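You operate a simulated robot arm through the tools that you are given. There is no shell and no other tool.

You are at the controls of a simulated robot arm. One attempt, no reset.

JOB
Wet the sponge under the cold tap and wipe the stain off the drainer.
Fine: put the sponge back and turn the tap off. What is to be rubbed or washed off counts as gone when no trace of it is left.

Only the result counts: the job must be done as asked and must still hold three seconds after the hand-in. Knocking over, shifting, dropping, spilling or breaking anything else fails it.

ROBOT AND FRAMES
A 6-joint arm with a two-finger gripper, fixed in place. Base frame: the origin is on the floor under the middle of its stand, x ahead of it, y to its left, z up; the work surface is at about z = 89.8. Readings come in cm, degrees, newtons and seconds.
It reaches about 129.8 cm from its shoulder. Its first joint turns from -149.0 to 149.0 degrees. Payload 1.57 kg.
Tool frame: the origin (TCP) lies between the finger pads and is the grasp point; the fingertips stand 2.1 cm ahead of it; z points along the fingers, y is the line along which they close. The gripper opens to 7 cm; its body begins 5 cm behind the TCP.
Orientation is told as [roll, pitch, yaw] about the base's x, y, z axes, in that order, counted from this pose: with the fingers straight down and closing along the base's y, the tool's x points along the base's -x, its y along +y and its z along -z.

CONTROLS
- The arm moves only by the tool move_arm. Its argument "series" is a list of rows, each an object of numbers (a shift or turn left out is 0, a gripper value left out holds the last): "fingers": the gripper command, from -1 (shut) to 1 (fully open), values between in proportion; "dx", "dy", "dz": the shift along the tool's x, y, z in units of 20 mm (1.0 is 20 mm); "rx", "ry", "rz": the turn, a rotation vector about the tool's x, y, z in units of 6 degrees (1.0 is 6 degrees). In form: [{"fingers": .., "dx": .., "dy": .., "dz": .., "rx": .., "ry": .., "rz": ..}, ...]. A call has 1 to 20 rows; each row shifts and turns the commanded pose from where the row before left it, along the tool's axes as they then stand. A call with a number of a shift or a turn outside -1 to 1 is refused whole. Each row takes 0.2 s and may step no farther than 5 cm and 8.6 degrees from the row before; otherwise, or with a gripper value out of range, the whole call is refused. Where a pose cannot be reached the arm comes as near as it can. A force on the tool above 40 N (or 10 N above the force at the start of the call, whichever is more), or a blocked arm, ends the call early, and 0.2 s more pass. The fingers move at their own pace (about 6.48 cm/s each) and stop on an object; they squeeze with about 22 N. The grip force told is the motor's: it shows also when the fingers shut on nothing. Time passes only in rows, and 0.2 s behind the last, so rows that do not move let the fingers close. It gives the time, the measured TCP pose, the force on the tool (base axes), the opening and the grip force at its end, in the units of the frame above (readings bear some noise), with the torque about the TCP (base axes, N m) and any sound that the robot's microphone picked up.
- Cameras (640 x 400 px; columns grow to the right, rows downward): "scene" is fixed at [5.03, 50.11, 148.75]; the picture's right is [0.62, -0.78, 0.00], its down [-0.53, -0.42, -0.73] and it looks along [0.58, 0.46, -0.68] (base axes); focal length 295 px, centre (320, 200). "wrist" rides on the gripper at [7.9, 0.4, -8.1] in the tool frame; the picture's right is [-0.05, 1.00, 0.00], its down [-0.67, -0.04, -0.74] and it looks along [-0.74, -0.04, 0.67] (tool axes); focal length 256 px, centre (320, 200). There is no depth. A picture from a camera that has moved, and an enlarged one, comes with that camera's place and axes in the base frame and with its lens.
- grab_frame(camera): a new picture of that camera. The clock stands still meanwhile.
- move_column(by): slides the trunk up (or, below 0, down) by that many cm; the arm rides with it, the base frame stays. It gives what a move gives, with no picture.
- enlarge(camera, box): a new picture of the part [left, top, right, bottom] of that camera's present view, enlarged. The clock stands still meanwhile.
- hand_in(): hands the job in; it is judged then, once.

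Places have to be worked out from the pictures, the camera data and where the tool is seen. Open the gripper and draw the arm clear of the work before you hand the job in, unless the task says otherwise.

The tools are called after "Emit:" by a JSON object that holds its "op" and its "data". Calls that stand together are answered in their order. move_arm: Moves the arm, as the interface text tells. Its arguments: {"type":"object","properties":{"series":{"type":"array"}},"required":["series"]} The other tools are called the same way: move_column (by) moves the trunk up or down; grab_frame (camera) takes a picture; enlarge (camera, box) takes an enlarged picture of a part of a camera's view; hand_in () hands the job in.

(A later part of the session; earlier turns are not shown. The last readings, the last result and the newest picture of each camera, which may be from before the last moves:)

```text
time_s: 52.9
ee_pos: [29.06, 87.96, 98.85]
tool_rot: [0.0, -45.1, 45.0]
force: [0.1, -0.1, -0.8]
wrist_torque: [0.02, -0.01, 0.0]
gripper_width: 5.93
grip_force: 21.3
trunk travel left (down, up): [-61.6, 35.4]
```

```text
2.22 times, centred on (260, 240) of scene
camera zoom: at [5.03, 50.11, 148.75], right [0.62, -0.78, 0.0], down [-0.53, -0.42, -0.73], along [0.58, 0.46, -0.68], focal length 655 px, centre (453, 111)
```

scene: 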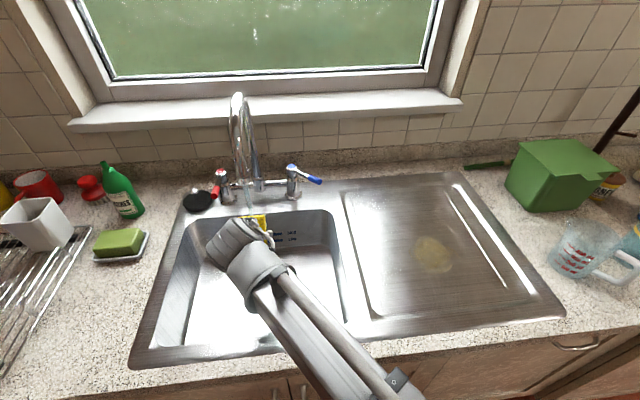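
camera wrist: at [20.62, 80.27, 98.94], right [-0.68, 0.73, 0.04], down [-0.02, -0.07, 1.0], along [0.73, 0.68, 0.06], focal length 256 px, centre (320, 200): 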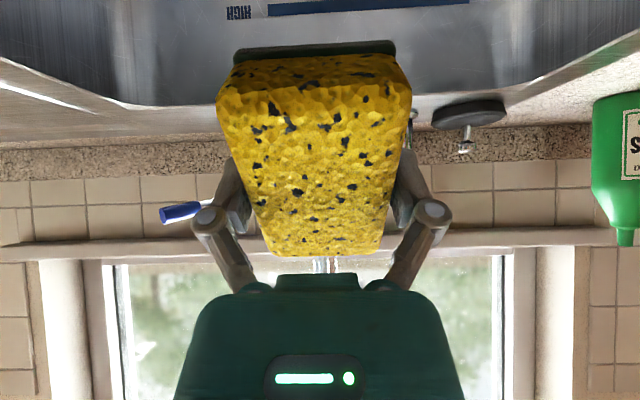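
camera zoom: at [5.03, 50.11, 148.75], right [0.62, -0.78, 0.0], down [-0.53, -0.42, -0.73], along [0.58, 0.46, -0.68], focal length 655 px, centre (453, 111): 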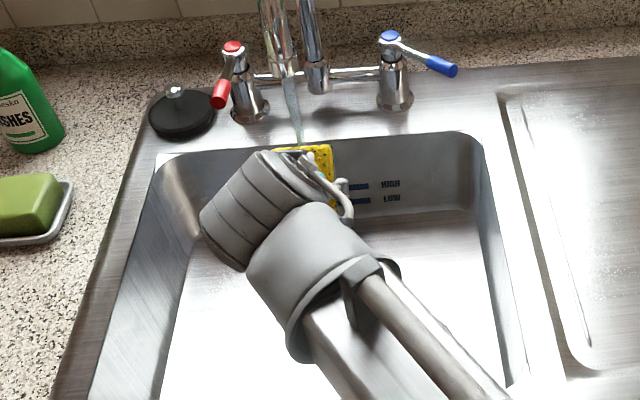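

The sponge is thoroughly wetted. I'll back out of the stream toward the front and raise it.

Emit:
{"op": "move_arm", "data": {"series": [{"dx": 0.85, "dz": -0.85, "fingers": -1}, {"dx": 0.85, "dz": -0.85}, {"dx": 0.85, "dz": -0.85}, {"dx": 0.85, "dz": -0.85}, {"dx": 0.85, "dz": -0.85}, {"dx": 0.85, "dz": -0.85}, {"fingers": -1}, {"fingers": -1}, {"fingers": -1}, {"fingers": -1}, {"fingers": -1}]}}

Emit:
{"op": "move_column", "data": {"by": 12}}

Emit:
{"op": "move_arm", "data": {"series": [{"ry": 0.94}, {"ry": 0.94}, {"ry": 0.94}, {"ry": 0.94}, {"ry": 0.94}, {"ry": 0.94}, {"ry": 0.94}, {"ry": 0.94}]}}

Emit:
{"op": "grab_frame", "data": {"camera": "scene"}}

Emit:
{"op": "grab_frame", "data": {"camera": "wrist"}}

```text
time_s: 55.3
ee_pos: [18.67, 77.81, 98.93]
tool_rot: [0.0, -45.2, 45.0]
force: [-0.2, -0.1, -0.2]
wrist_torque: [-0.02, 0.02, 0.04]
gripper_width: 5.9
grip_force: 22.1
trunk travel left (down, up): [-61.6, 35.4]
```

```text
time_s: 56.8
ee_pos: [18.7, 77.73, 110.85]
tool_rot: [0.0, -45.1, 45.0]
force: [0.3, 0.2, -0.3]
wrist_torque: [0.03, 0.01, -0.01]
gripper_width: 5.88
grip_force: 22.3
trunk travel left (down, up): [-73.6, 23.4]
```

```text
time_s: 58.6
ee_pos: [18.65, 77.8, 105.34]
tool_rot: [0.0, 0.0, 45.0]
force: [-0.6, 0.0, 0.2]
wrist_torque: [0.0, 0.02, -0.02]
gripper_width: 5.9
grip_force: 21.8
out of reach, approached as far as the arm can: row 1, 2, 3, 4, 5, 6, 8
trunk travel left (down, up): [-73.6, 23.4]
```

```text
taken
```

scene: 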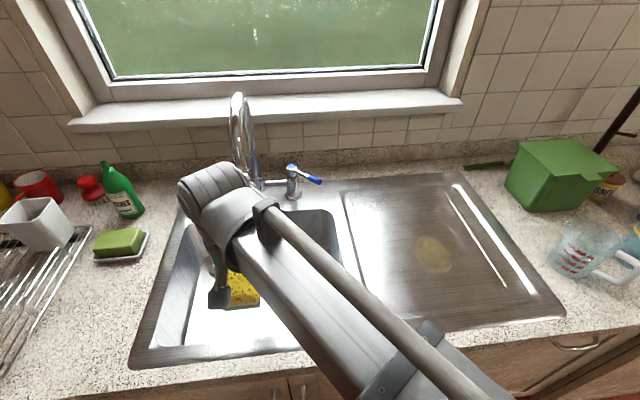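

```text
taken
camera wrist: at [12.72, 72.51, 113.47], right [-0.67, 0.74, 0.0], down [0.5, 0.45, 0.74], along [0.55, 0.5, -0.67], focal length 256 px, centre (320, 200)
```

wrist: 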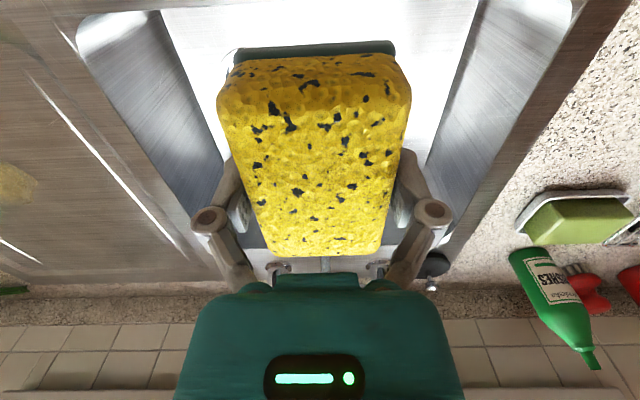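

The sponge is wet and upright at w≈68, s≈-42, z≈105. I'll carry it right to above the stain on the drainer.

Emit:
{"op": "move_arm", "data": {"series": [{"dx": -0.29, "dy": -1, "fingers": -1}, {"dx": -0.29, "dy": -1}, {"dx": -0.29, "dy": -1}, {"dx": -0.29, "dy": -1}, {"dx": -0.29, "dy": -1}, {"dx": -0.29, "dy": -1}, {"dx": -0.29, "dy": -1}, {"dx": -0.29, "dy": -1}, {"dx": -0.29, "dy": -1}, {"dx": -0.29, "dy": -1}, {"dx": -0.29, "dy": -1}, {"dx": -0.29, "dy": -1}, {"dx": -0.29, "dy": -1}, {"dx": -0.29, "dy": -1}, {"dx": -0.29, "dy": -1}, {"dx": -0.29, "dy": -1}, {"dx": -0.29, "dy": -1}, {"dx": -0.29, "dy": -1}, {"dx": -0.29, "dy": -1}, {"dx": -0.29, "dy": -1}]}}

Emit:
{"op": "grab_frame", "data": {"camera": "scene"}}

Emit:
{"op": "grab_frame", "data": {"camera": "wrist"}}

```text
time_s: 62.8
ee_pos: [55.13, 57.6, 105.44]
tool_rot: [0.0, -0.2, 45.1]
force: [0.4, -0.2, 0.5]
wrist_torque: [-0.04, 0.01, 0.01]
gripper_width: 5.89
grip_force: 22.0
trunk travel left (down, up): [-73.6, 23.4]
```

```text
taken
```

scene: 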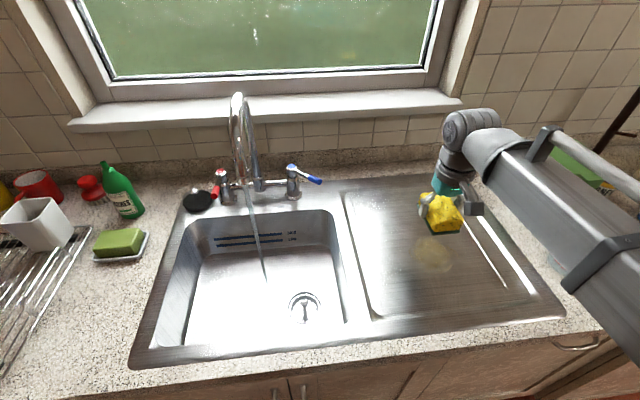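

```text
taken
camera wrist: at [49.19, 52.31, 113.46], right [-0.67, 0.74, 0.0], down [0.5, 0.45, 0.74], along [0.55, 0.5, -0.67], focal length 256 px, centre (320, 200)
```

wrist: 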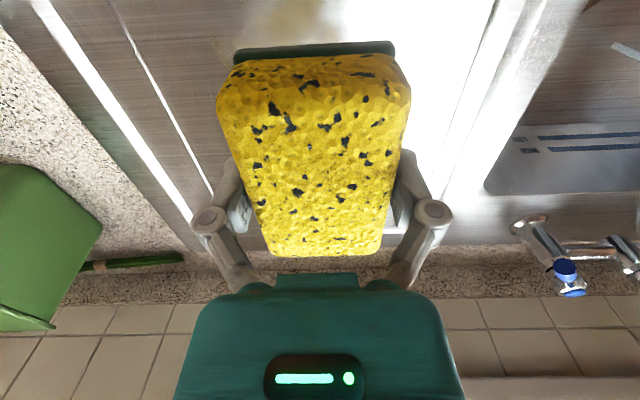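

The sponge is over the stain at w≈79.7, s≈-1.75. I'll lower it to just above the surface, then feel for contact in small steps.

Emit:
{"op": "move_column", "data": {"by": -11.5}}

Emit:
{"op": "move_column", "data": {"by": -0.8}}

Emit:
{"op": "grab_frame", "data": {"camera": "scene"}}

```text
time_s: 64.2
ee_pos: [55.05, 57.69, 94.09]
tool_rot: [-0.1, 0.0, 45.0]
force: [0.7, 0.2, 0.3]
wrist_torque: [0.01, -0.01, 0.0]
gripper_width: 5.9
grip_force: 22.0
trunk travel left (down, up): [-62.1, 34.9]
```

```text
time_s: 64.8
ee_pos: [55.12, 57.5, 93.15]
tool_rot: [0.1, -0.1, 45.0]
force: [0.4, 0.7, 0.0]
wrist_torque: [-0.01, 0.0, -0.02]
gripper_width: 5.92
grip_force: 21.5
trunk travel left (down, up): [-61.3, 35.7]
```

```text
taken
```

scene: 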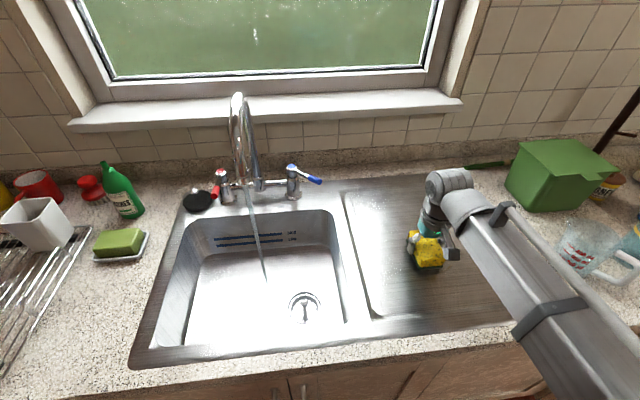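

No contact yet at z≈93.15. I'll keep descending in 0.4 cm steps and watch the vertical force.

Emit:
{"op": "move_column", "data": {"by": -0.4}}

Emit:
{"op": "move_column", "data": {"by": -0.3}}

```text
time_s: 65.3
ee_pos: [55.13, 57.7, 92.76]
tool_rot: [0.0, 0.0, 45.0]
force: [0.0, -0.8, -0.1]
wrist_torque: [-0.03, 0.01, 0.02]
gripper_width: 5.89
grip_force: 22.3
trunk travel left (down, up): [-60.9, 36.1]
```

```text
time_s: 65.8
ee_pos: [55.13, 57.58, 92.53]
tool_rot: [-0.1, 0.0, 45.0]
force: [1.8, 1.9, 9.0]
wrist_torque: [0.03, 0.07, 0.0]
gripper_width: 5.89
grip_force: 22.5
trunk travel left (down, up): [-60.6, 36.4]
```

Contact now shows about 9 N of downward pressure. I'll start rubbing in the centre lane: left to s≈-7, then right to s≈+8, and back.

Emit:
{"op": "move_arm", "data": {"series": [{"dy": 0.65, "fingers": -1}, {"dy": 0.65}, {"dy": 0.65}, {"dy": 0.65}]}}

Emit:
{"op": "grab_frame", "data": {"camera": "scene"}}

Emit:
{"op": "grab_frame", "data": {"camera": "wrist"}}

```text
time_s: 66.8
ee_pos: [51.43, 61.28, 92.54]
tool_rot: [0.0, 0.0, 45.1]
force: [0.9, -1.6, 7.3]
wrist_torque: [-0.04, -0.03, 0.05]
gripper_width: 5.93
grip_force: 22.4
trunk travel left (down, up): [-60.6, 36.4]
```

```text
taken
```

scene: 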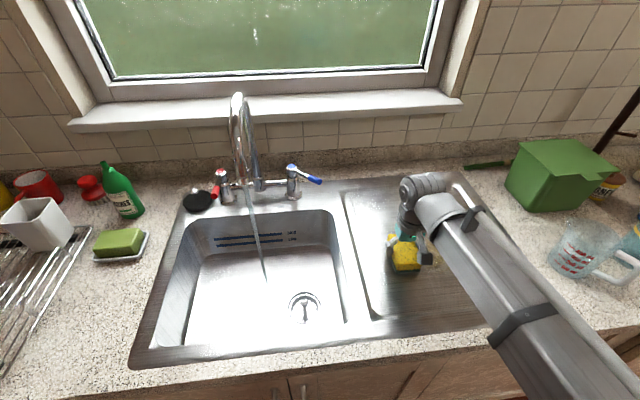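

```text
taken
camera wrist: at [45.51, 56.04, 100.51], right [-0.67, 0.74, 0.0], down [0.5, 0.45, 0.75], along [0.55, 0.5, -0.67], focal length 256 px, centre (320, 200)
```

wrist: 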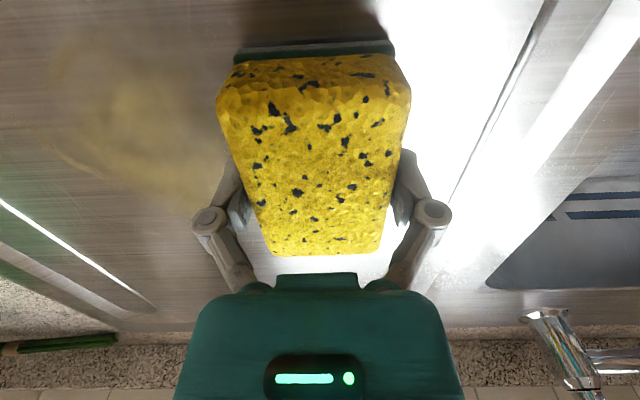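

The sponge slides smoothly with about 7 N of pressure. I'll do full sweeps of the centre lane, right and back.

Emit:
{"op": "move_arm", "data": {"series": [{"dy": -0.75, "fingers": -1}, {"dy": -0.75}, {"dy": -0.75}, {"dy": -0.75}, {"dy": -0.75}, {"dy": -0.75}, {"dy": -0.75}, {"dy": -0.75}, {"dy": -0.75}, {"dy": -0.75}, {"dy": 0.75}, {"dy": 0.75}, {"dy": 0.75}, {"dy": 0.75}, {"dy": 0.75}, {"dy": 0.75}, {"dy": 0.75}, {"dy": 0.75}, {"dy": 0.75}, {"dy": 0.75}]}}

Emit:
{"op": "grab_frame", "data": {"camera": "scene"}}

Emit:
{"op": "grab_frame", "data": {"camera": "wrist"}}

```text
time_s: 71.0
ee_pos: [51.46, 61.22, 92.5]
tool_rot: [0.1, 0.1, 45.0]
force: [-0.3, 0.3, 4.5]
wrist_torque: [-0.06, -0.03, -0.01]
gripper_width: 5.9
grip_force: 22.1
trunk travel left (down, up): [-60.6, 36.4]
```

```text
taken
```

scene: 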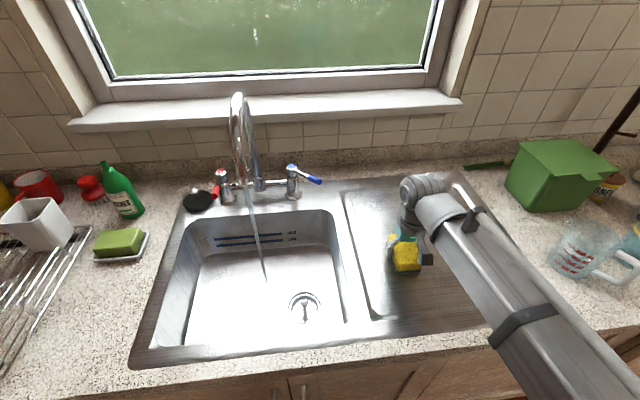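

```text
taken
camera wrist: at [45.46, 55.92, 100.5], right [-0.67, 0.74, 0.0], down [0.5, 0.45, 0.75], along [0.55, 0.5, -0.67], focal length 256 px, centre (320, 200)
```

wrist: 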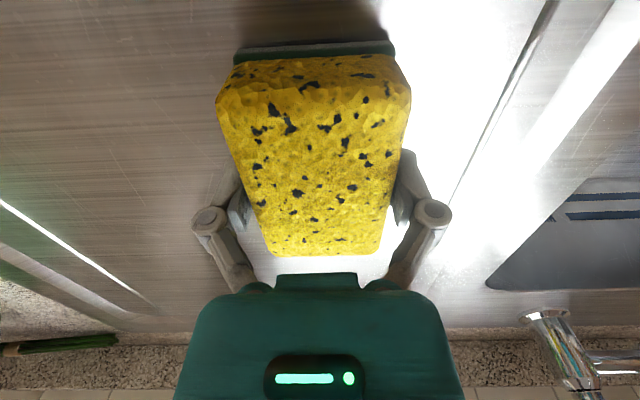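

The stain already looks gone in the centre lane. Pressure has eased to 4.5 N, so I'll lower 0.1 cm and wipe the rear and front lanes as well.

Emit:
{"op": "move_column", "data": {"by": -0.1}}

Emit:
{"op": "move_arm", "data": {"series": [{"dx": -0.8, "fingers": -1}, {"dx": -0.8}, {"dx": -0.8}, {"dy": -0.95}, {"dy": -0.95}, {"dy": -0.95}, {"dy": -0.95}, {"dy": -0.95}, {"dy": -0.95}, {"dy": -0.95}, {"dy": -0.95}, {"dx": 0.9}, {"dx": 0.9}, {"dx": 0.9}, {"dx": 0.9}, {"dx": 0.9}, {"dy": 0.95}, {"dy": 0.95}, {"dy": 0.95}, {"dy": 0.95}]}}

Emit:
{"op": "move_arm", "data": {"series": [{"dy": 0.95, "fingers": -1}, {"dy": 0.95}, {"dy": 0.95}, {"dy": 0.95}, {"dx": -0.8}, {"dx": -0.8}, {"dx": -0.8}, {"dy": -0.95}, {"dy": -0.95}, {"dy": -0.95}, {"dy": -0.95}, {"dy": -0.95}, {"dy": -0.95}, {"dy": -0.95}, {"dy": -0.95}]}}

Emit:
{"op": "grab_frame", "data": {"camera": "scene"}}

Emit:
{"op": "grab_frame", "data": {"camera": "wrist"}}

```text
time_s: 71.6
ee_pos: [51.43, 61.15, 92.46]
tool_rot: [-0.1, 0.0, 45.1]
force: [0.9, 3.6, 17.9]
wrist_torque: [-0.01, 0.01, 0.0]
gripper_width: 5.91
grip_force: 22.2
trunk travel left (down, up): [-60.5, 36.5]
```

```text
time_s: 75.8
ee_pos: [53.56, 52.84, 92.37]
tool_rot: [0.0, 0.1, 45.0]
force: [0.8, -1.5, 9.7]
wrist_torque: [-0.16, -0.08, 0.0]
gripper_width: 5.91
grip_force: 22.0
trunk travel left (down, up): [-60.5, 36.5]
```

```text
time_s: 79.0
ee_pos: [62.64, 50.84, 92.4]
tool_rot: [0.0, -0.1, 44.9]
force: [-1.4, 0.7, 5.8]
wrist_torque: [0.04, 0.04, -0.03]
gripper_width: 5.89
grip_force: 21.5
trunk travel left (down, up): [-60.5, 36.5]
```

```text
taken
```

scene: 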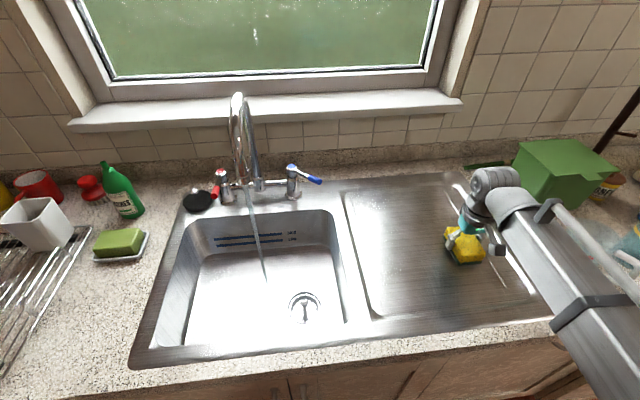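

```text
taken
camera wrist: at [56.66, 45.53, 100.4], right [-0.67, 0.74, 0.0], down [0.5, 0.45, 0.75], along [0.55, 0.5, -0.67], focal length 256 px, centre (320, 200)
```

wrist: 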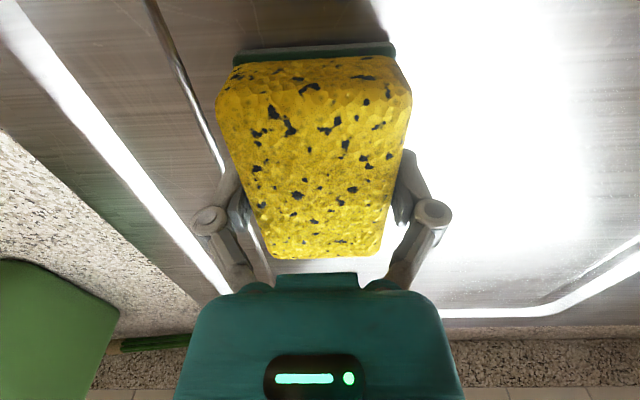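

I've swept all three lanes, and the sponge is now at the right end, about s≈8.3. I'll enlarge the scene view of the wiped area.

Emit:
{"op": "enlarge", "data": {"camera": "scene", "box": [340, 190, 500, 310]}}

```text
3.33 times, centred on (420, 250) of scene
camera zoom: at [5.03, 50.11, 148.75], right [0.62, -0.78, 0.0], down [-0.53, -0.42, -0.73], along [0.58, 0.46, -0.68], focal length 982 px, centre (-13, 33)
```

zoom: 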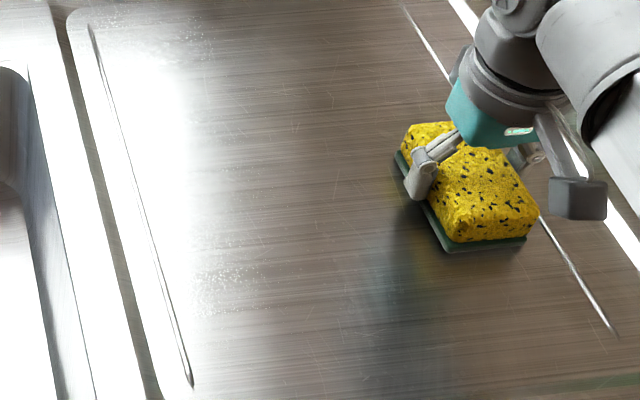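

The visible area looks clean. For safety I'll do one more set of passes at intermediate lanes before lifting.

Emit:
{"op": "move_arm", "data": {"series": [{"dx": -0.8, "fingers": -1}, {"dx": -0.5}, {"dy": 0.95}, {"dy": 0.95}, {"dy": 0.95}, {"dy": 0.95}, {"dy": 0.95}, {"dy": 0.95}, {"dy": 0.95}, {"dy": 0.95}, {"dx": 0.9}, {"dx": 0.9}, {"dx": 0.9}, {"dy": -0.95}, {"dy": -0.95}, {"dy": -0.95}, {"dy": -0.95}, {"dy": -0.95}, {"dy": -0.95}, {"dy": -0.95}]}}

Emit:
{"op": "move_arm", "data": {"series": [{"dx": 0.9, "fingers": -1}, {"dx": 0.9}, {"dy": 0.95}, {"dy": 0.95}, {"dy": 0.95}, {"dy": 0.95}, {"dy": 0.95}, {"dy": 0.95}, {"dy": 0.95}, {"dx": -0.9}, {"dx": -0.9}, {"dy": -0.95}, {"dy": -0.95}, {"dy": -0.95}]}}

Emit:
{"op": "move_column", "data": {"by": 12}}

Emit:
{"op": "grab_frame", "data": {"camera": "wrist"}}

Emit:
{"op": "enlarge", "data": {"camera": "scene", "box": [340, 190, 500, 310]}}

```text
time_s: 83.2
ee_pos: [59.39, 50.23, 92.35]
tool_rot: [0.0, 0.1, 45.1]
force: [1.2, -0.4, 3.8]
wrist_torque: [0.04, 0.0, -0.01]
gripper_width: 5.9
grip_force: 22.4
trunk travel left (down, up): [-60.5, 36.5]
```

```text
time_s: 86.2
ee_pos: [54.08, 55.56, 92.44]
tool_rot: [0.0, 0.0, 45.0]
force: [0.4, -0.2, 2.6]
wrist_torque: [0.04, 0.01, -0.02]
gripper_width: 5.87
grip_force: 22.1
trunk travel left (down, up): [-60.5, 36.5]
```

```text
time_s: 87.7
ee_pos: [54.04, 55.68, 104.3]
tool_rot: [0.0, -0.1, 45.1]
force: [-0.1, 0.1, -1.0]
wrist_torque: [-0.02, -0.01, -0.03]
gripper_width: 5.88
grip_force: 21.9
trunk travel left (down, up): [-72.5, 24.5]
```

```text
taken
camera wrist: at [48.04, 50.35, 112.36], right [-0.67, 0.74, 0.0], down [0.5, 0.45, 0.74], along [0.55, 0.5, -0.67], focal length 256 px, centre (320, 200)
```

wrist: 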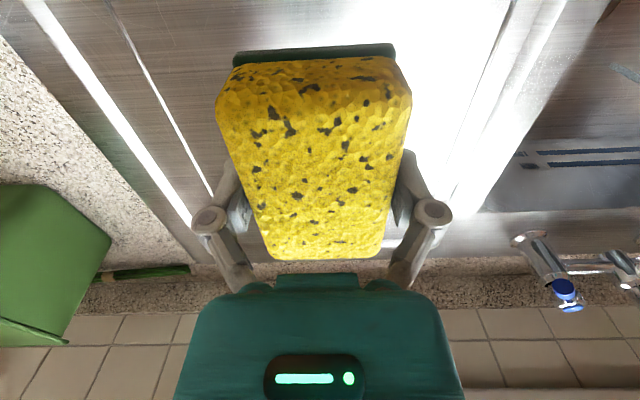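

```text
3.33 times, centred on (420, 250) of scene
camera zoom: at [5.03, 50.11, 148.75], right [0.62, -0.78, 0.0], down [-0.53, -0.42, -0.73], along [0.58, 0.46, -0.68], focal length 982 px, centre (-13, 33)
```

zoom: 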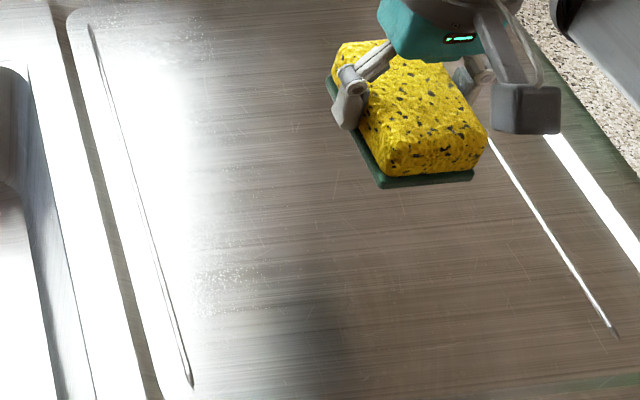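

I see no stain under or around the sponge. I'll raise a bit more and carry the sponge back left, then inspect the drainer unobstructed.

Emit:
{"op": "move_column", "data": {"by": 7}}

Emit:
{"op": "move_arm", "data": {"series": [{"dx": 0.25, "dy": 1, "fingers": -1}, {"dx": 0.25, "dy": 1}, {"dx": 0.25, "dy": 1}, {"dx": 0.25, "dy": 1}, {"dx": 0.25, "dy": 1}, {"dx": 0.25, "dy": 1}, {"dx": 0.25, "dy": 1}, {"dx": 0.25, "dy": 1}, {"dx": 0.25, "dy": 1}, {"dx": 0.25, "dy": 1}, {"dx": 0.25, "dy": 1}, {"dx": 0.25, "dy": 1}, {"dx": 0.25, "dy": 1}, {"dx": 0.25, "dy": 1}, {"dx": 0.25, "dy": 1}, {"dx": 0.25, "dy": 1}, {"dx": 0.25, "dy": 1}, {"dx": 0.25, "dy": 1}, {"dx": 0.25, "dy": 1}, {"dx": 0.25, "dy": 1}]}}

Emit:
{"op": "grab_frame", "data": {"camera": "scene"}}

Emit:
{"op": "enlarge", "data": {"camera": "scene", "box": [385, 205, 485, 285]}}

```text
time_s: 88.7
ee_pos: [53.94, 55.58, 111.25]
tool_rot: [-0.1, 0.0, 45.0]
force: [-0.5, -0.3, -1.0]
wrist_torque: [0.01, 0.02, 0.01]
gripper_width: 5.91
grip_force: 22.1
trunk travel left (down, up): [-79.5, 17.5]
```

```text
time_s: 92.9
ee_pos: [18.72, 76.96, 111.28]
tool_rot: [0.0, 0.0, 45.0]
force: [0.4, -0.2, 0.2]
wrist_torque: [-0.04, 0.0, 0.0]
gripper_width: 5.89
grip_force: 22.4
trunk travel left (down, up): [-79.5, 17.5]
```

```text
taken
```

scene: 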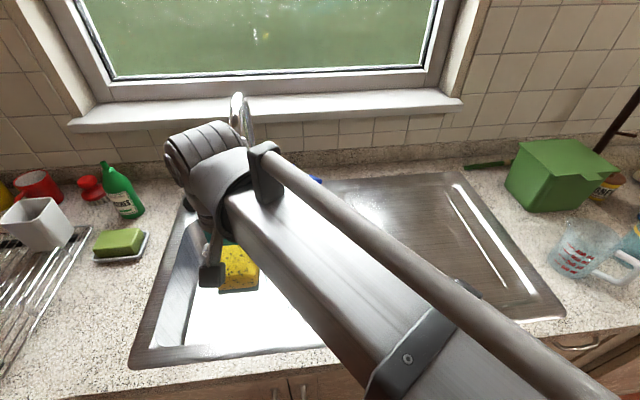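

```text
5.00 times, centred on (435, 245) of scene
camera zoom: at [5.03, 50.11, 148.75], right [0.62, -0.78, 0.0], down [-0.53, -0.42, -0.73], along [0.58, 0.46, -0.68], focal length 1474 px, centre (-255, -25)
```

zoom: 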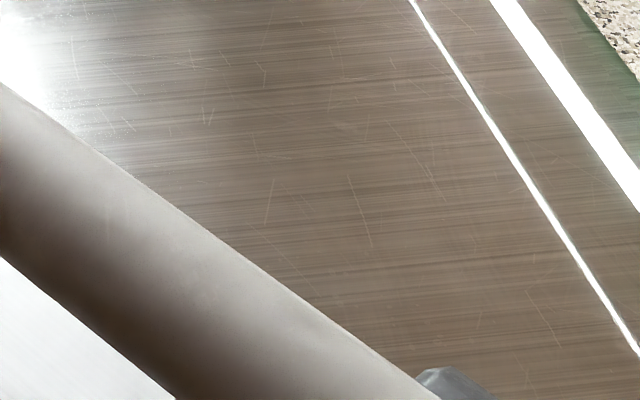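

The boom partly hides the area. I'll yaw back to 135° and move above the sponge's original spot, then check the drainer clearly before setting the sponge down.

Emit:
{"op": "move_arm", "data": {"series": [{"rz": -0.9375, "fingers": -1}, {"rz": -0.9375}, {"rz": -0.9375}, {"rz": -0.9375}, {"rz": -0.9375}, {"rz": -0.9375}, {"rz": -0.9375}, {"rz": -0.9375}, {"rz": -0.9375}, {"rz": -0.9375}, {"rz": -0.9375}, {"rz": -0.9375}, {"rz": -0.9375}, {"rz": -0.9375}, {"rz": -0.9375}, {"rz": -0.9375}]}}

Emit:
{"op": "move_arm", "data": {"series": [{"dx": -0.99, "dy": -0.148, "fingers": -1}, {"dx": -0.99, "dy": -0.148}, {"dx": -0.99, "dy": -0.148}, {"dx": -0.99, "dy": -0.148}, {"dx": -0.99, "dy": -0.148}, {"dx": -0.99, "dy": -0.148}, {"dx": -0.99, "dy": -0.148}, {"dx": -0.99, "dy": -0.148}, {"dx": -0.99, "dy": -0.148}, {"dx": -0.99, "dy": -0.148}, {"dx": -0.99, "dy": -0.148}, {"dx": -0.99, "dy": -0.148}, {"dx": -0.99, "dy": -0.148}, {"dx": -0.99, "dy": -0.148}, {"dx": -0.99, "dy": -0.148}, {"dx": -0.99, "dy": -0.148}, {"dx": -0.99, "dy": -0.148}]}}

Emit:
{"op": "grab_frame", "data": {"camera": "scene"}}

Emit:
{"op": "enlarge", "data": {"camera": "scene", "box": [385, 205, 485, 285]}}

Emit:
{"op": "grab_frame", "data": {"camera": "wrist"}}

```text
time_s: 96.3
ee_pos: [18.52, 76.85, 111.33]
tool_rot: [0.0, 0.1, 135.1]
force: [-0.5, -0.4, -0.1]
wrist_torque: [-0.01, -0.01, -0.02]
gripper_width: 5.92
grip_force: 22.3
trunk travel left (down, up): [-79.5, 17.5]
```

```text
time_s: 99.9
ee_pos: [-1.54, 104.46, 111.25]
tool_rot: [0.0, 0.0, 135.0]
force: [-0.3, -0.3, 0.6]
wrist_torque: [0.0, -0.02, -0.01]
gripper_width: 5.89
grip_force: 22.5
trunk travel left (down, up): [-79.5, 17.5]
```

```text
taken
```

scene: 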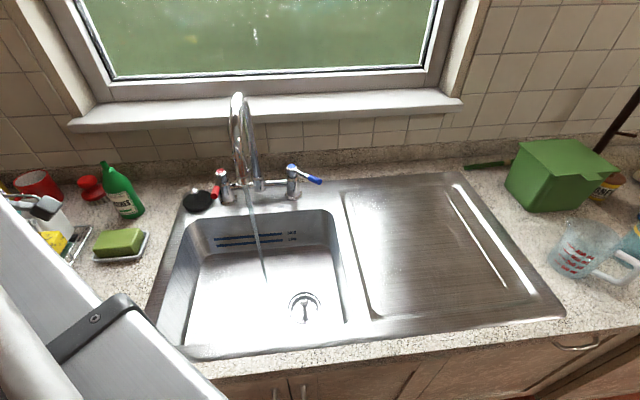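

```text
5.00 times, centred on (435, 245) of scene
camera zoom: at [5.03, 50.11, 148.75], right [0.62, -0.78, 0.0], down [-0.53, -0.42, -0.73], along [0.58, 0.46, -0.68], focal length 1474 px, centre (-255, -25)
```

zoom: 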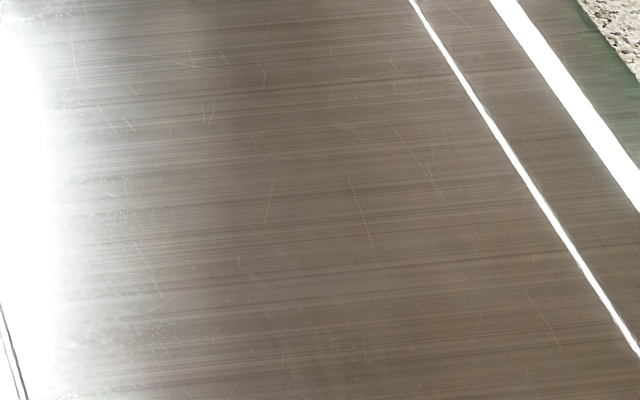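

```text
taken
camera wrist: at [3.69, 98.57, 119.35], right [-0.75, -0.67, 0.0], down [-0.45, 0.5, 0.74], along [-0.5, 0.56, -0.67], focal length 256 px, centre (320, 200)
```

wrist: 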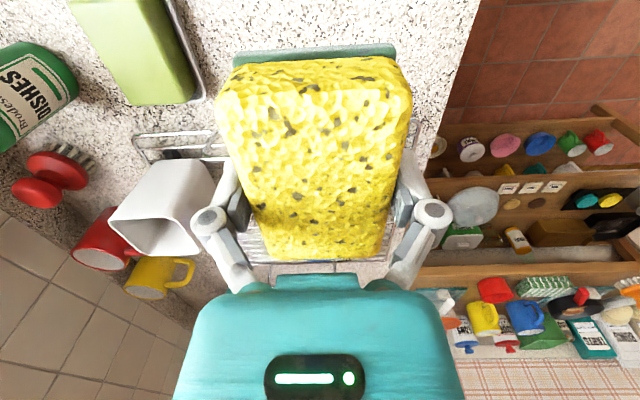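

The drainer shows only clean brushed steel, with no trace left. I'm at the sponge's original spot, so I'll lower it back down.

Emit:
{"op": "move_column", "data": {"by": -17.4}}

Emit:
{"op": "move_column", "data": {"by": -1.0}}

Emit:
{"op": "grab_frame", "data": {"camera": "wrist"}}

```text
time_s: 101.9
ee_pos: [-1.51, 104.39, 93.84]
tool_rot: [0.0, -0.1, 134.9]
force: [-0.1, -0.5, 0.2]
wrist_torque: [0.02, 0.01, 0.03]
gripper_width: 5.89
grip_force: 22.0
trunk travel left (down, up): [-62.1, 34.9]
```

```text
time_s: 102.5
ee_pos: [-1.63, 104.4, 93.02]
tool_rot: [0.0, -0.1, 134.9]
force: [0.1, 0.6, 0.0]
wrist_torque: [0.01, -0.02, 0.03]
gripper_width: 5.88
grip_force: 21.8
trunk travel left (down, up): [-61.1, 35.9]
```

```text
taken
camera wrist: at [3.72, 98.51, 100.97], right [-0.74, -0.67, 0.0], down [-0.45, 0.5, 0.74], along [-0.5, 0.56, -0.67], focal length 256 px, centre (320, 200)
```

wrist: 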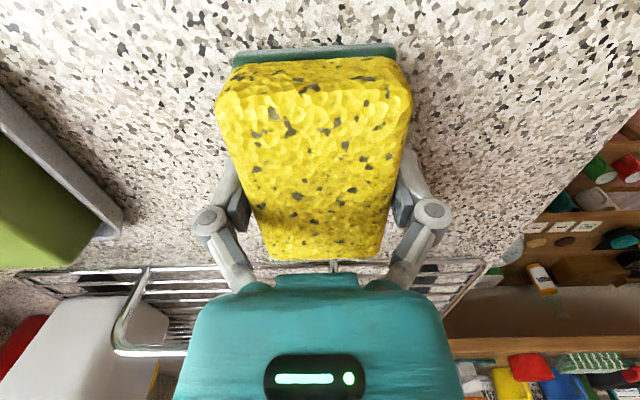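

The sponge is nearly down, with z≈93 and no contact yet. I'll take two more small steps to feel the counter.

Emit:
{"op": "move_column", "data": {"by": -0.3}}

Emit:
{"op": "move_column", "data": {"by": -0.2}}

```text
time_s: 103.0
ee_pos: [-1.5, 104.43, 92.7]
tool_rot: [0.0, -0.1, 134.9]
force: [0.7, 0.4, -0.1]
wrist_torque: [0.02, 0.02, 0.04]
gripper_width: 5.87
grip_force: 22.1
trunk travel left (down, up): [-60.8, 36.2]
```

```text
time_s: 103.5
ee_pos: [-1.6, 104.38, 92.5]
tool_rot: [-0.1, -0.1, 135.0]
force: [-0.8, 4.8, 12.1]
wrist_torque: [-0.01, 0.04, 0.0]
gripper_width: 5.91
grip_force: 22.3
trunk travel left (down, up): [-60.6, 36.4]
```

The sponge is in firm contact with the counter (12 N). I'll ease up 0.1 cm, then open the gripper.

Emit:
{"op": "move_column", "data": {"by": 0.1}}

Emit:
{"op": "move_arm", "data": {"series": [{"fingers": 1}, {"fingers": 1}, {"fingers": 1}, {"fingers": 1}]}}

Emit:
{"op": "grab_frame", "data": {"camera": "wrist"}}

```text
time_s: 104.0
ee_pos: [-1.55, 104.42, 92.64]
tool_rot: [0.1, -0.1, 134.8]
force: [-0.2, 0.7, 4.5]
wrist_torque: [0.12, 0.02, 0.0]
gripper_width: 5.9
grip_force: 21.8
trunk travel left (down, up): [-60.7, 36.3]
```

```text
time_s: 105.0
ee_pos: [-1.57, 104.42, 92.43]
tool_rot: [0.0, 0.0, 134.9]
force: [0.1, 0.2, -0.3]
wrist_torque: [0.02, -0.01, 0.0]
gripper_width: 7.02
grip_force: 0.0
trunk travel left (down, up): [-60.7, 36.3]
```

```text
taken
camera wrist: at [3.71, 98.52, 100.57], right [-0.74, -0.67, 0.0], down [-0.45, 0.5, 0.74], along [-0.5, 0.56, -0.67], focal length 256 px, centre (320, 200)
```

wrist: 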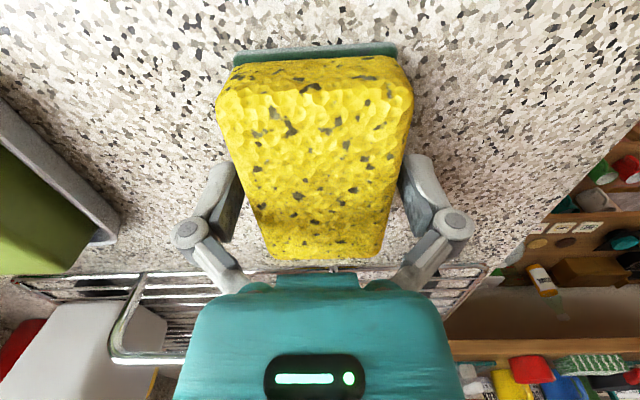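

The sponge is released upright in its place with clear gaps at both fingers. I'll raise straight up well clear and check it.

Emit:
{"op": "move_column", "data": {"by": 28}}

Emit:
{"op": "move_arm", "data": {"series": [{"dx": 1, "dy": 0.08, "fingers": 1}, {"dx": 1, "dy": 0.08}, {"dx": 1, "dy": 0.08}, {"dx": 1, "dy": 0.08}, {"dx": 1, "dy": 0.08}, {"dx": 1, "dy": 0.08}, {"dx": 1, "dy": 0.08}, {"dx": 1, "dy": 0.08}, {"dx": 1, "dy": 0.08}, {"dx": 1, "dy": 0.08}, {"dx": 1, "dy": 0.08}, {"dx": 1, "dy": 0.08}, {"dx": 1, "dy": 0.08}, {"dx": 1, "dy": 0.08}, {"dx": 1, "dy": 0.08}, {"dx": 1, "dy": 0.08}, {"dx": 1, "dy": 0.08}, {"dx": 1, "dy": 0.08}, {"dx": 1, "dy": 0.08}, {"dx": 1, "dy": 0.08}]}}

Emit:
{"op": "grab_frame", "data": {"camera": "scene"}}

```text
time_s: 107.8
ee_pos: [-1.56, 104.39, 120.56]
tool_rot: [0.0, -0.1, 134.8]
force: [0.0, 0.3, 0.7]
wrist_torque: [0.03, -0.02, 0.01]
gripper_width: 7.01
grip_force: 0.1
trunk travel left (down, up): [-88.7, 8.3]
```

```text
time_s: 112.0
ee_pos: [24.57, 73.8, 120.66]
tool_rot: [0.0, -0.1, 134.9]
force: [0.0, 0.3, 0.0]
wrist_torque: [0.0, 0.02, -0.02]
gripper_width: 6.98
grip_force: 0.1
trunk travel left (down, up): [-88.7, 8.3]
```

```text
taken
```

scene: 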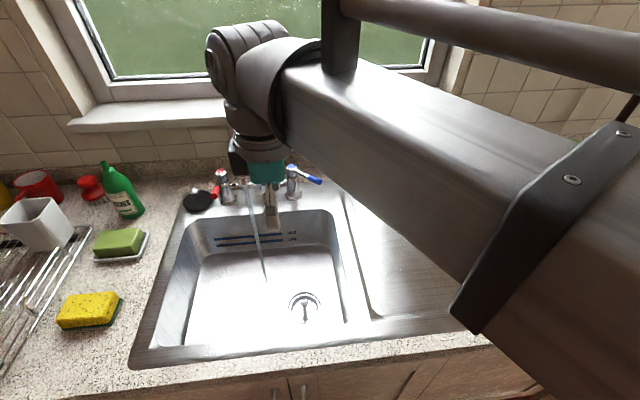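

The sponge is back exactly where it was. Next I'll return to the cold lever to shut it: shift right, yaw back to 90°, and advance high above the turned lever with the fingers at 4 cm.

Emit:
{"op": "move_arm", "data": {"series": [{"dx": 1, "fingers": 0.14}, {"dx": 1}, {"dx": 1}, {"dx": 1}, {"rz": 0.9375}, {"rz": 0.9375}, {"rz": 0.9375}, {"rz": 0.9375}, {"rz": 0.9375}, {"rz": 0.9375}, {"rz": 0.9375}, {"rz": 0.9375}]}}

Emit:
{"op": "move_arm", "data": {"series": [{"dx": -0.955, "dy": -0.955}, {"dx": -0.955, "dy": -0.955}, {"dx": -0.955, "dy": -0.955}, {"dx": -0.955, "dy": -0.955}, {"dx": -0.955, "dy": -0.955}, {"dx": -0.955, "dy": -0.955}, {"dx": -0.955, "dy": -0.955}, {"dx": -0.955, "dy": -0.955}, {"dx": -0.955, "dy": -0.955}, {"dx": -0.955, "dy": -0.955}, {"dx": -0.955, "dy": -0.955}]}}

Emit:
{"op": "move_column", "data": {"by": -8}}

Emit:
{"op": "grab_frame", "data": {"camera": "wrist"}}

Emit:
{"op": "grab_frame", "data": {"camera": "scene"}}

```text
time_s: 114.7
ee_pos: [30.07, 68.13, 120.64]
tool_rot: [0.0, 0.0, 89.7]
force: [0.7, -0.2, 0.6]
wrist_torque: [0.02, 0.03, 0.03]
gripper_width: 3.99
grip_force: 0.2
trunk travel left (down, up): [-88.7, 8.3]
```

```text
time_s: 117.0
ee_pos: [51.38, 89.24, 120.43]
tool_rot: [0.1, 0.0, 90.1]
force: [-0.3, -0.1, 0.0]
wrist_torque: [0.03, -0.02, 0.01]
gripper_width: 4.0
grip_force: 0.1
trunk travel left (down, up): [-88.7, 8.3]
```

```text
time_s: 118.2
ee_pos: [51.27, 89.13, 112.52]
tool_rot: [-0.1, 0.0, 89.8]
force: [-0.3, 0.2, 0.4]
wrist_torque: [0.0, 0.0, 0.02]
gripper_width: 3.96
grip_force: 0.0
trunk travel left (down, up): [-80.7, 16.3]
```

```text
taken
camera wrist: at [50.86, 81.22, 120.58], right [-1.0, 0.05, 0.0], down [0.04, 0.67, 0.75], along [0.04, 0.74, -0.67], focal length 256 px, centre (320, 200)
```

wrist: 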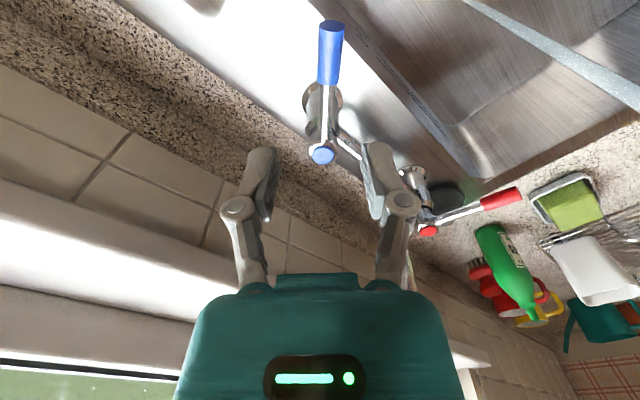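

```text
taken
```

scene: 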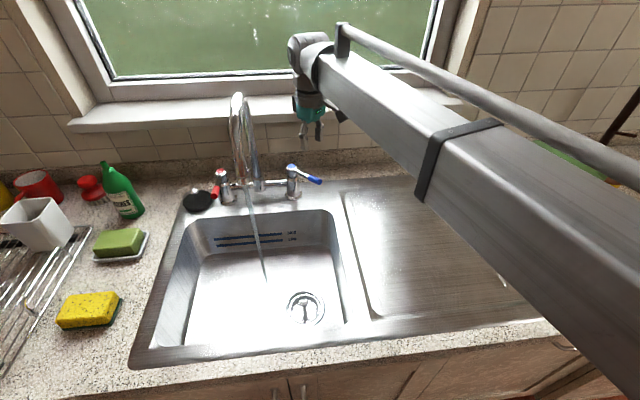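

The lever lies between the fingers but about 0.5 cm toward the tool's +y. I'll correct that, then lower to z≈101.2 to straddle it.

Emit:
{"op": "move_arm", "data": {"series": [{"dy": 0.25}]}}

Emit:
{"op": "move_column", "data": {"by": -7}}

Emit:
{"op": "grab_frame", "data": {"camera": "wrist"}}

```text
time_s: 118.6
ee_pos: [50.88, 89.14, 112.44]
tool_rot: [0.0, 0.0, 89.9]
force: [0.3, -0.6, 0.0]
wrist_torque: [-0.01, -0.01, -0.01]
gripper_width: 3.99
grip_force: 0.0
trunk travel left (down, up): [-80.7, 16.3]
```

```text
time_s: 119.7
ee_pos: [50.76, 89.18, 105.51]
tool_rot: [0.0, 0.0, 89.9]
force: [0.8, 0.5, -0.3]
wrist_torque: [0.02, -0.01, 0.01]
gripper_width: 3.99
grip_force: 0.1
trunk travel left (down, up): [-73.7, 23.3]
```

```text
taken
camera wrist: at [50.37, 81.23, 113.58], right [-1.0, 0.05, 0.0], down [0.04, 0.67, 0.75], along [0.04, 0.74, -0.67], focal length 256 px, centre (320, 200)
```

wrist: 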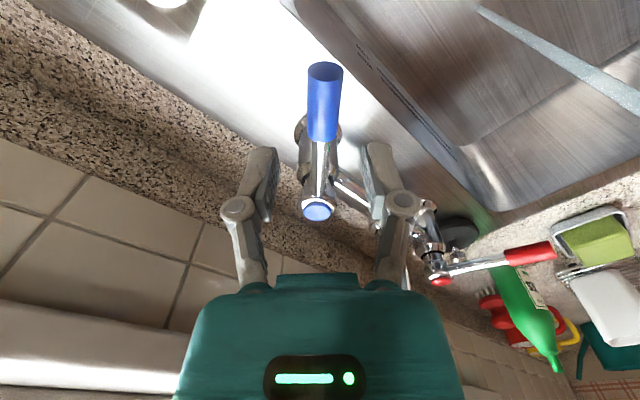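

The lever is centred between the fingers. I'll lower the last 4.3 cm to straddle it.

Emit:
{"op": "move_column", "data": {"by": -4.3}}

Emit:
{"op": "grab_frame", "data": {"camera": "wrist"}}

```text
time_s: 120.6
ee_pos: [50.94, 89.13, 101.04]
tool_rot: [-0.1, 0.0, 89.9]
force: [0.5, 0.0, 0.1]
wrist_torque: [-0.03, 0.0, 0.04]
gripper_width: 4.03
grip_force: 0.0
trunk travel left (down, up): [-69.4, 27.6]
```

```text
taken
camera wrist: at [50.38, 81.22, 109.28], right [-1.0, 0.05, 0.0], down [0.04, 0.67, 0.75], along [0.04, 0.74, -0.67], focal length 256 px, centre (320, 200)
```

wrist: 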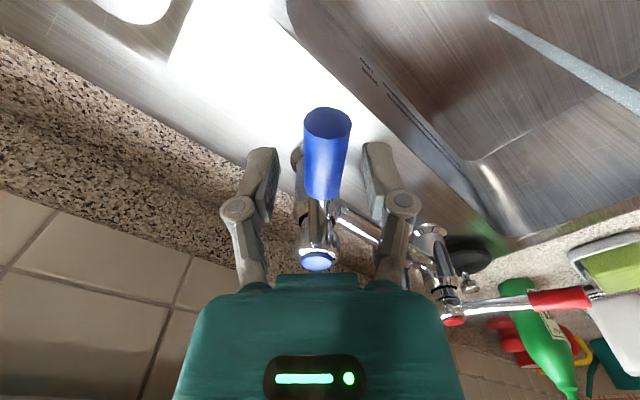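

The lever is straddled and centred. I'll push it back along the arc toward the forward (closed) position, stopping around 9° to check.

Emit:
{"op": "move_arm", "data": {"series": [{"dx": -0.053, "dy": 0.605, "fingers": 0.14}, {"dx": -0.065, "dy": 0.27, "rz": 0.75}, {"dx": -0.044, "dy": 0.275, "rz": 0.75}, {"dx": -0.063, "dy": 0.27, "rz": 0.75}, {"dx": -0.042, "dy": 0.274, "rz": 0.75}, {"dx": -0.066, "dy": 0.272, "rz": 0.75}, {"dx": -0.044, "dy": 0.277, "rz": 0.75}, {"dx": -0.066, "dy": 0.268, "rz": 0.75}, {"dx": -0.045, "dy": 0.272, "rz": 0.75}]}}

Emit:
{"op": "grab_frame", "data": {"camera": "wrist"}}

Emit:
{"op": "grab_frame", "data": {"camera": "scene"}}

```text
time_s: 122.6
ee_pos: [45.69, 91.2, 101.13]
tool_rot: [0.0, -0.1, 54.0]
force: [1.5, 0.5, -0.1]
wrist_torque: [-0.01, -0.02, 0.02]
gripper_width: 4.03
grip_force: 0.0
trunk travel left (down, up): [-69.4, 27.6]
```

```text
taken
camera wrist: at [40.72, 85.14, 109.26], right [-0.78, 0.63, 0.0], down [0.42, 0.52, 0.75], along [0.47, 0.58, -0.67], focal length 256 px, centre (320, 200)
```

wrist: 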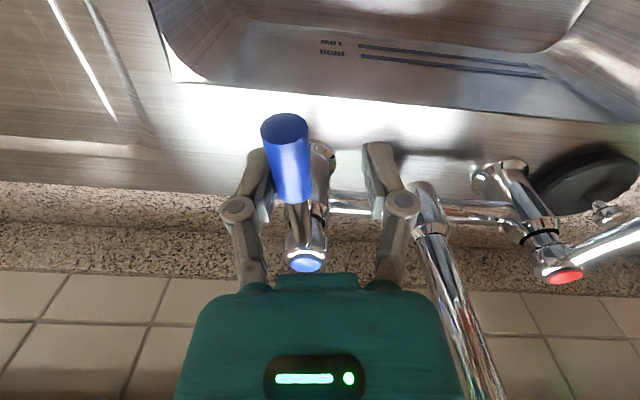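

```text
taken
```

scene: 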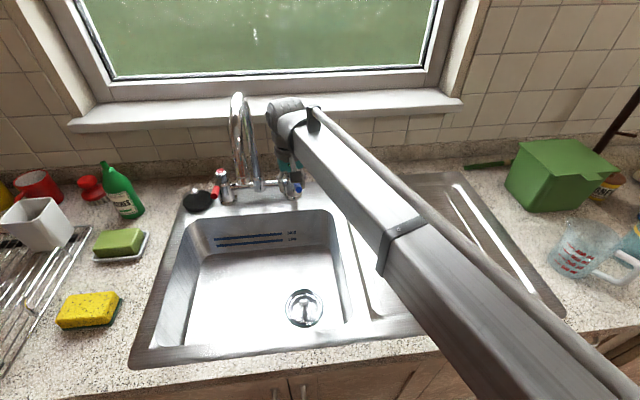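

The water has stopped. The lever is still about 10° from its original forward position, so I'll gently push it the rest of the way.

Emit:
{"op": "move_arm", "data": {"series": [{"dx": -0.063, "dy": 0.271, "rz": 0.75, "fingers": 0.14}, {"dx": -0.042, "dy": 0.275, "rz": 0.75}]}}

Emit:
{"op": "grab_frame", "data": {"camera": "wrist"}}

Emit:
{"op": "enlarge", "data": {"camera": "scene", "box": [190, 80, 350, 320]}}

```text
time_s: 123.2
ee_pos: [45.17, 92.04, 101.22]
tool_rot: [0.0, 0.0, 44.8]
force: [2.6, -1.3, -0.7]
wrist_torque: [0.0, -0.01, -0.02]
gripper_width: 4.08
grip_force: 0.5
trunk travel left (down, up): [-69.4, 27.6]
```

```text
taken
camera wrist: at [39.14, 86.82, 109.26], right [-0.67, 0.75, 0.0], down [0.5, 0.44, 0.74], along [0.56, 0.5, -0.67], focal length 256 px, centre (320, 200)
```

wrist: 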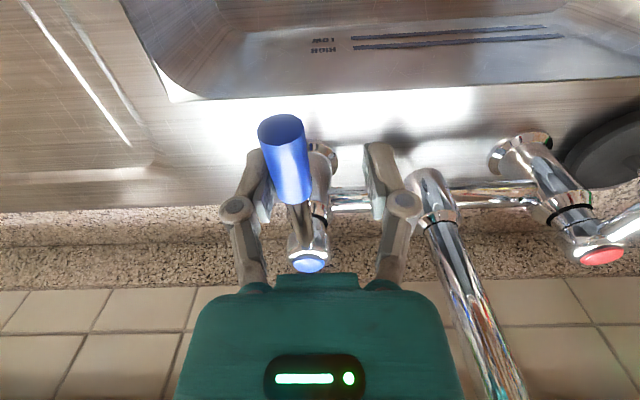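

```text
1.67 times, centred on (270, 200) of scene
camera zoom: at [5.03, 50.11, 148.75], right [0.62, -0.78, 0.0], down [-0.53, -0.42, -0.73], along [0.58, 0.46, -0.68], focal length 491 px, centre (403, 200)
```

zoom: 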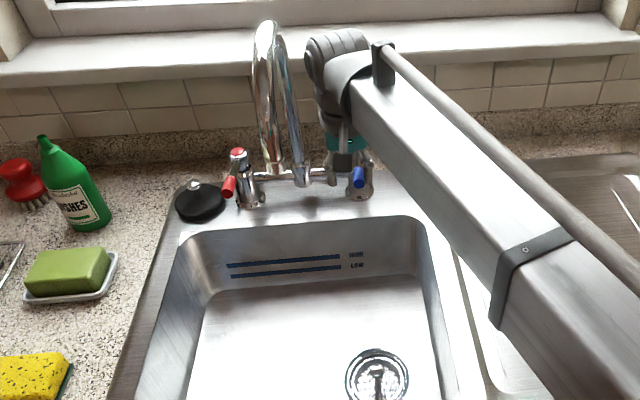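

The lever measures back at its original straight-forward position, with a slight reaction force, so it's likely at its stop. I'll nudge a tiny bit more to confirm it is fully closed.

Emit:
{"op": "move_arm", "data": {"series": [{"dy": 0.08, "fingers": 0.14}, {"dy": 0.06}]}}

```text
time_s: 123.8
ee_pos: [45.01, 92.21, 101.32]
tool_rot: [0.0, 0.0, 44.9]
force: [5.7, -6.6, -3.4]
wrist_torque: [0.09, 0.08, 0.0]
gripper_width: 4.5
grip_force: 3.7
trunk travel left (down, up): [-69.4, 27.6]
```

The force rose to about 9 N, so the lever is against its closed stop. I'll back off to centre the fingers without touching it, then raise straight up.

Emit:
{"op": "move_arm", "data": {"series": [{"dy": -0.3, "fingers": 0.14}, {"dy": -0.3}]}}

Emit:
{"op": "grab_frame", "data": {"camera": "wrist"}}

```text
time_s: 124.4
ee_pos: [45.65, 91.52, 101.25]
tool_rot: [-0.1, -0.1, 45.0]
force: [0.1, -0.5, -0.5]
wrist_torque: [-0.05, 0.01, -0.03]
gripper_width: 3.99
grip_force: 0.1
trunk travel left (down, up): [-69.4, 27.6]
```

```text
taken
camera wrist: at [39.71, 86.15, 109.27], right [-0.67, 0.74, 0.0], down [0.5, 0.45, 0.75], along [0.55, 0.5, -0.67], focal length 256 px, centre (320, 200)
```

wrist: 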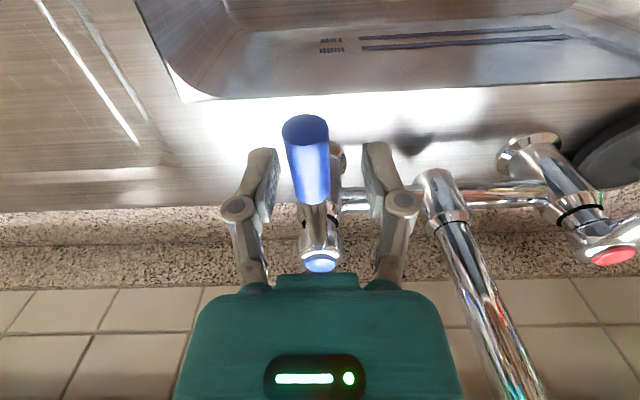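

The fingers are free of the lever on both sides. I'll raise 20 cm, retreat toward the front, and open the gripper.

Emit:
{"op": "move_column", "data": {"by": 20}}

Emit:
{"op": "move_arm", "data": {"series": [{"dx": 1}, {"dx": 1}, {"dx": 1}, {"dx": 1}, {"dx": 1}, {"dx": 1, "dy": -0.5}, {"dx": 1, "dy": -0.5}, {"dx": 1, "dy": -0.8}, {"dx": 1, "dy": -1}, {"dx": 1, "dy": -1}, {"dx": 1, "dy": -1}, {"dx": 1, "dy": -1}, {"dx": 1, "dy": -1}, {"dx": 1, "dy": -1}, {"dx": 1, "dy": -1, "fingers": 1}, {"dx": 1, "dy": -1}, {"dx": 1, "dy": -1}, {"dx": 1, "dy": -1}]}}

Emit:
{"op": "grab_frame", "data": {"camera": "scene"}}

Emit:
{"op": "grab_frame", "data": {"camera": "wrist"}}

```text
time_s: 126.5
ee_pos: [45.68, 91.43, 121.25]
tool_rot: [0.0, -0.1, 44.9]
force: [0.4, -0.6, 0.4]
wrist_torque: [0.02, 0.0, 0.04]
gripper_width: 4.0
grip_force: 0.0
trunk travel left (down, up): [-89.4, 7.6]
```

```text
time_s: 130.3
ee_pos: [36.64, 49.07, 121.21]
tool_rot: [0.0, 0.0, 44.9]
force: [0.5, -0.5, 0.4]
wrist_torque: [0.02, -0.01, -0.01]
gripper_width: 7.01
grip_force: 0.0
trunk travel left (down, up): [-89.4, 7.6]
```

```text
taken
```

scene: 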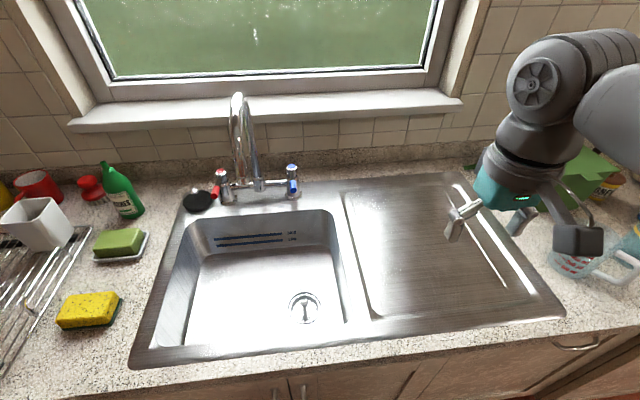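

```text
taken
camera wrist: at [30.72, 43.83, 129.29], right [-0.67, 0.74, 0.0], down [0.5, 0.45, 0.75], along [0.55, 0.5, -0.67], focal length 256 px, centre (320, 200)
```

wrist: 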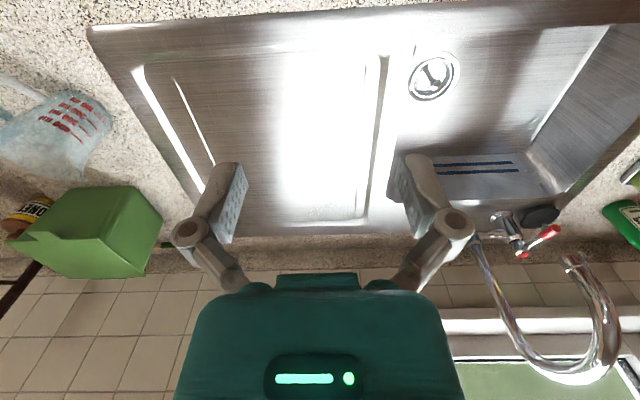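

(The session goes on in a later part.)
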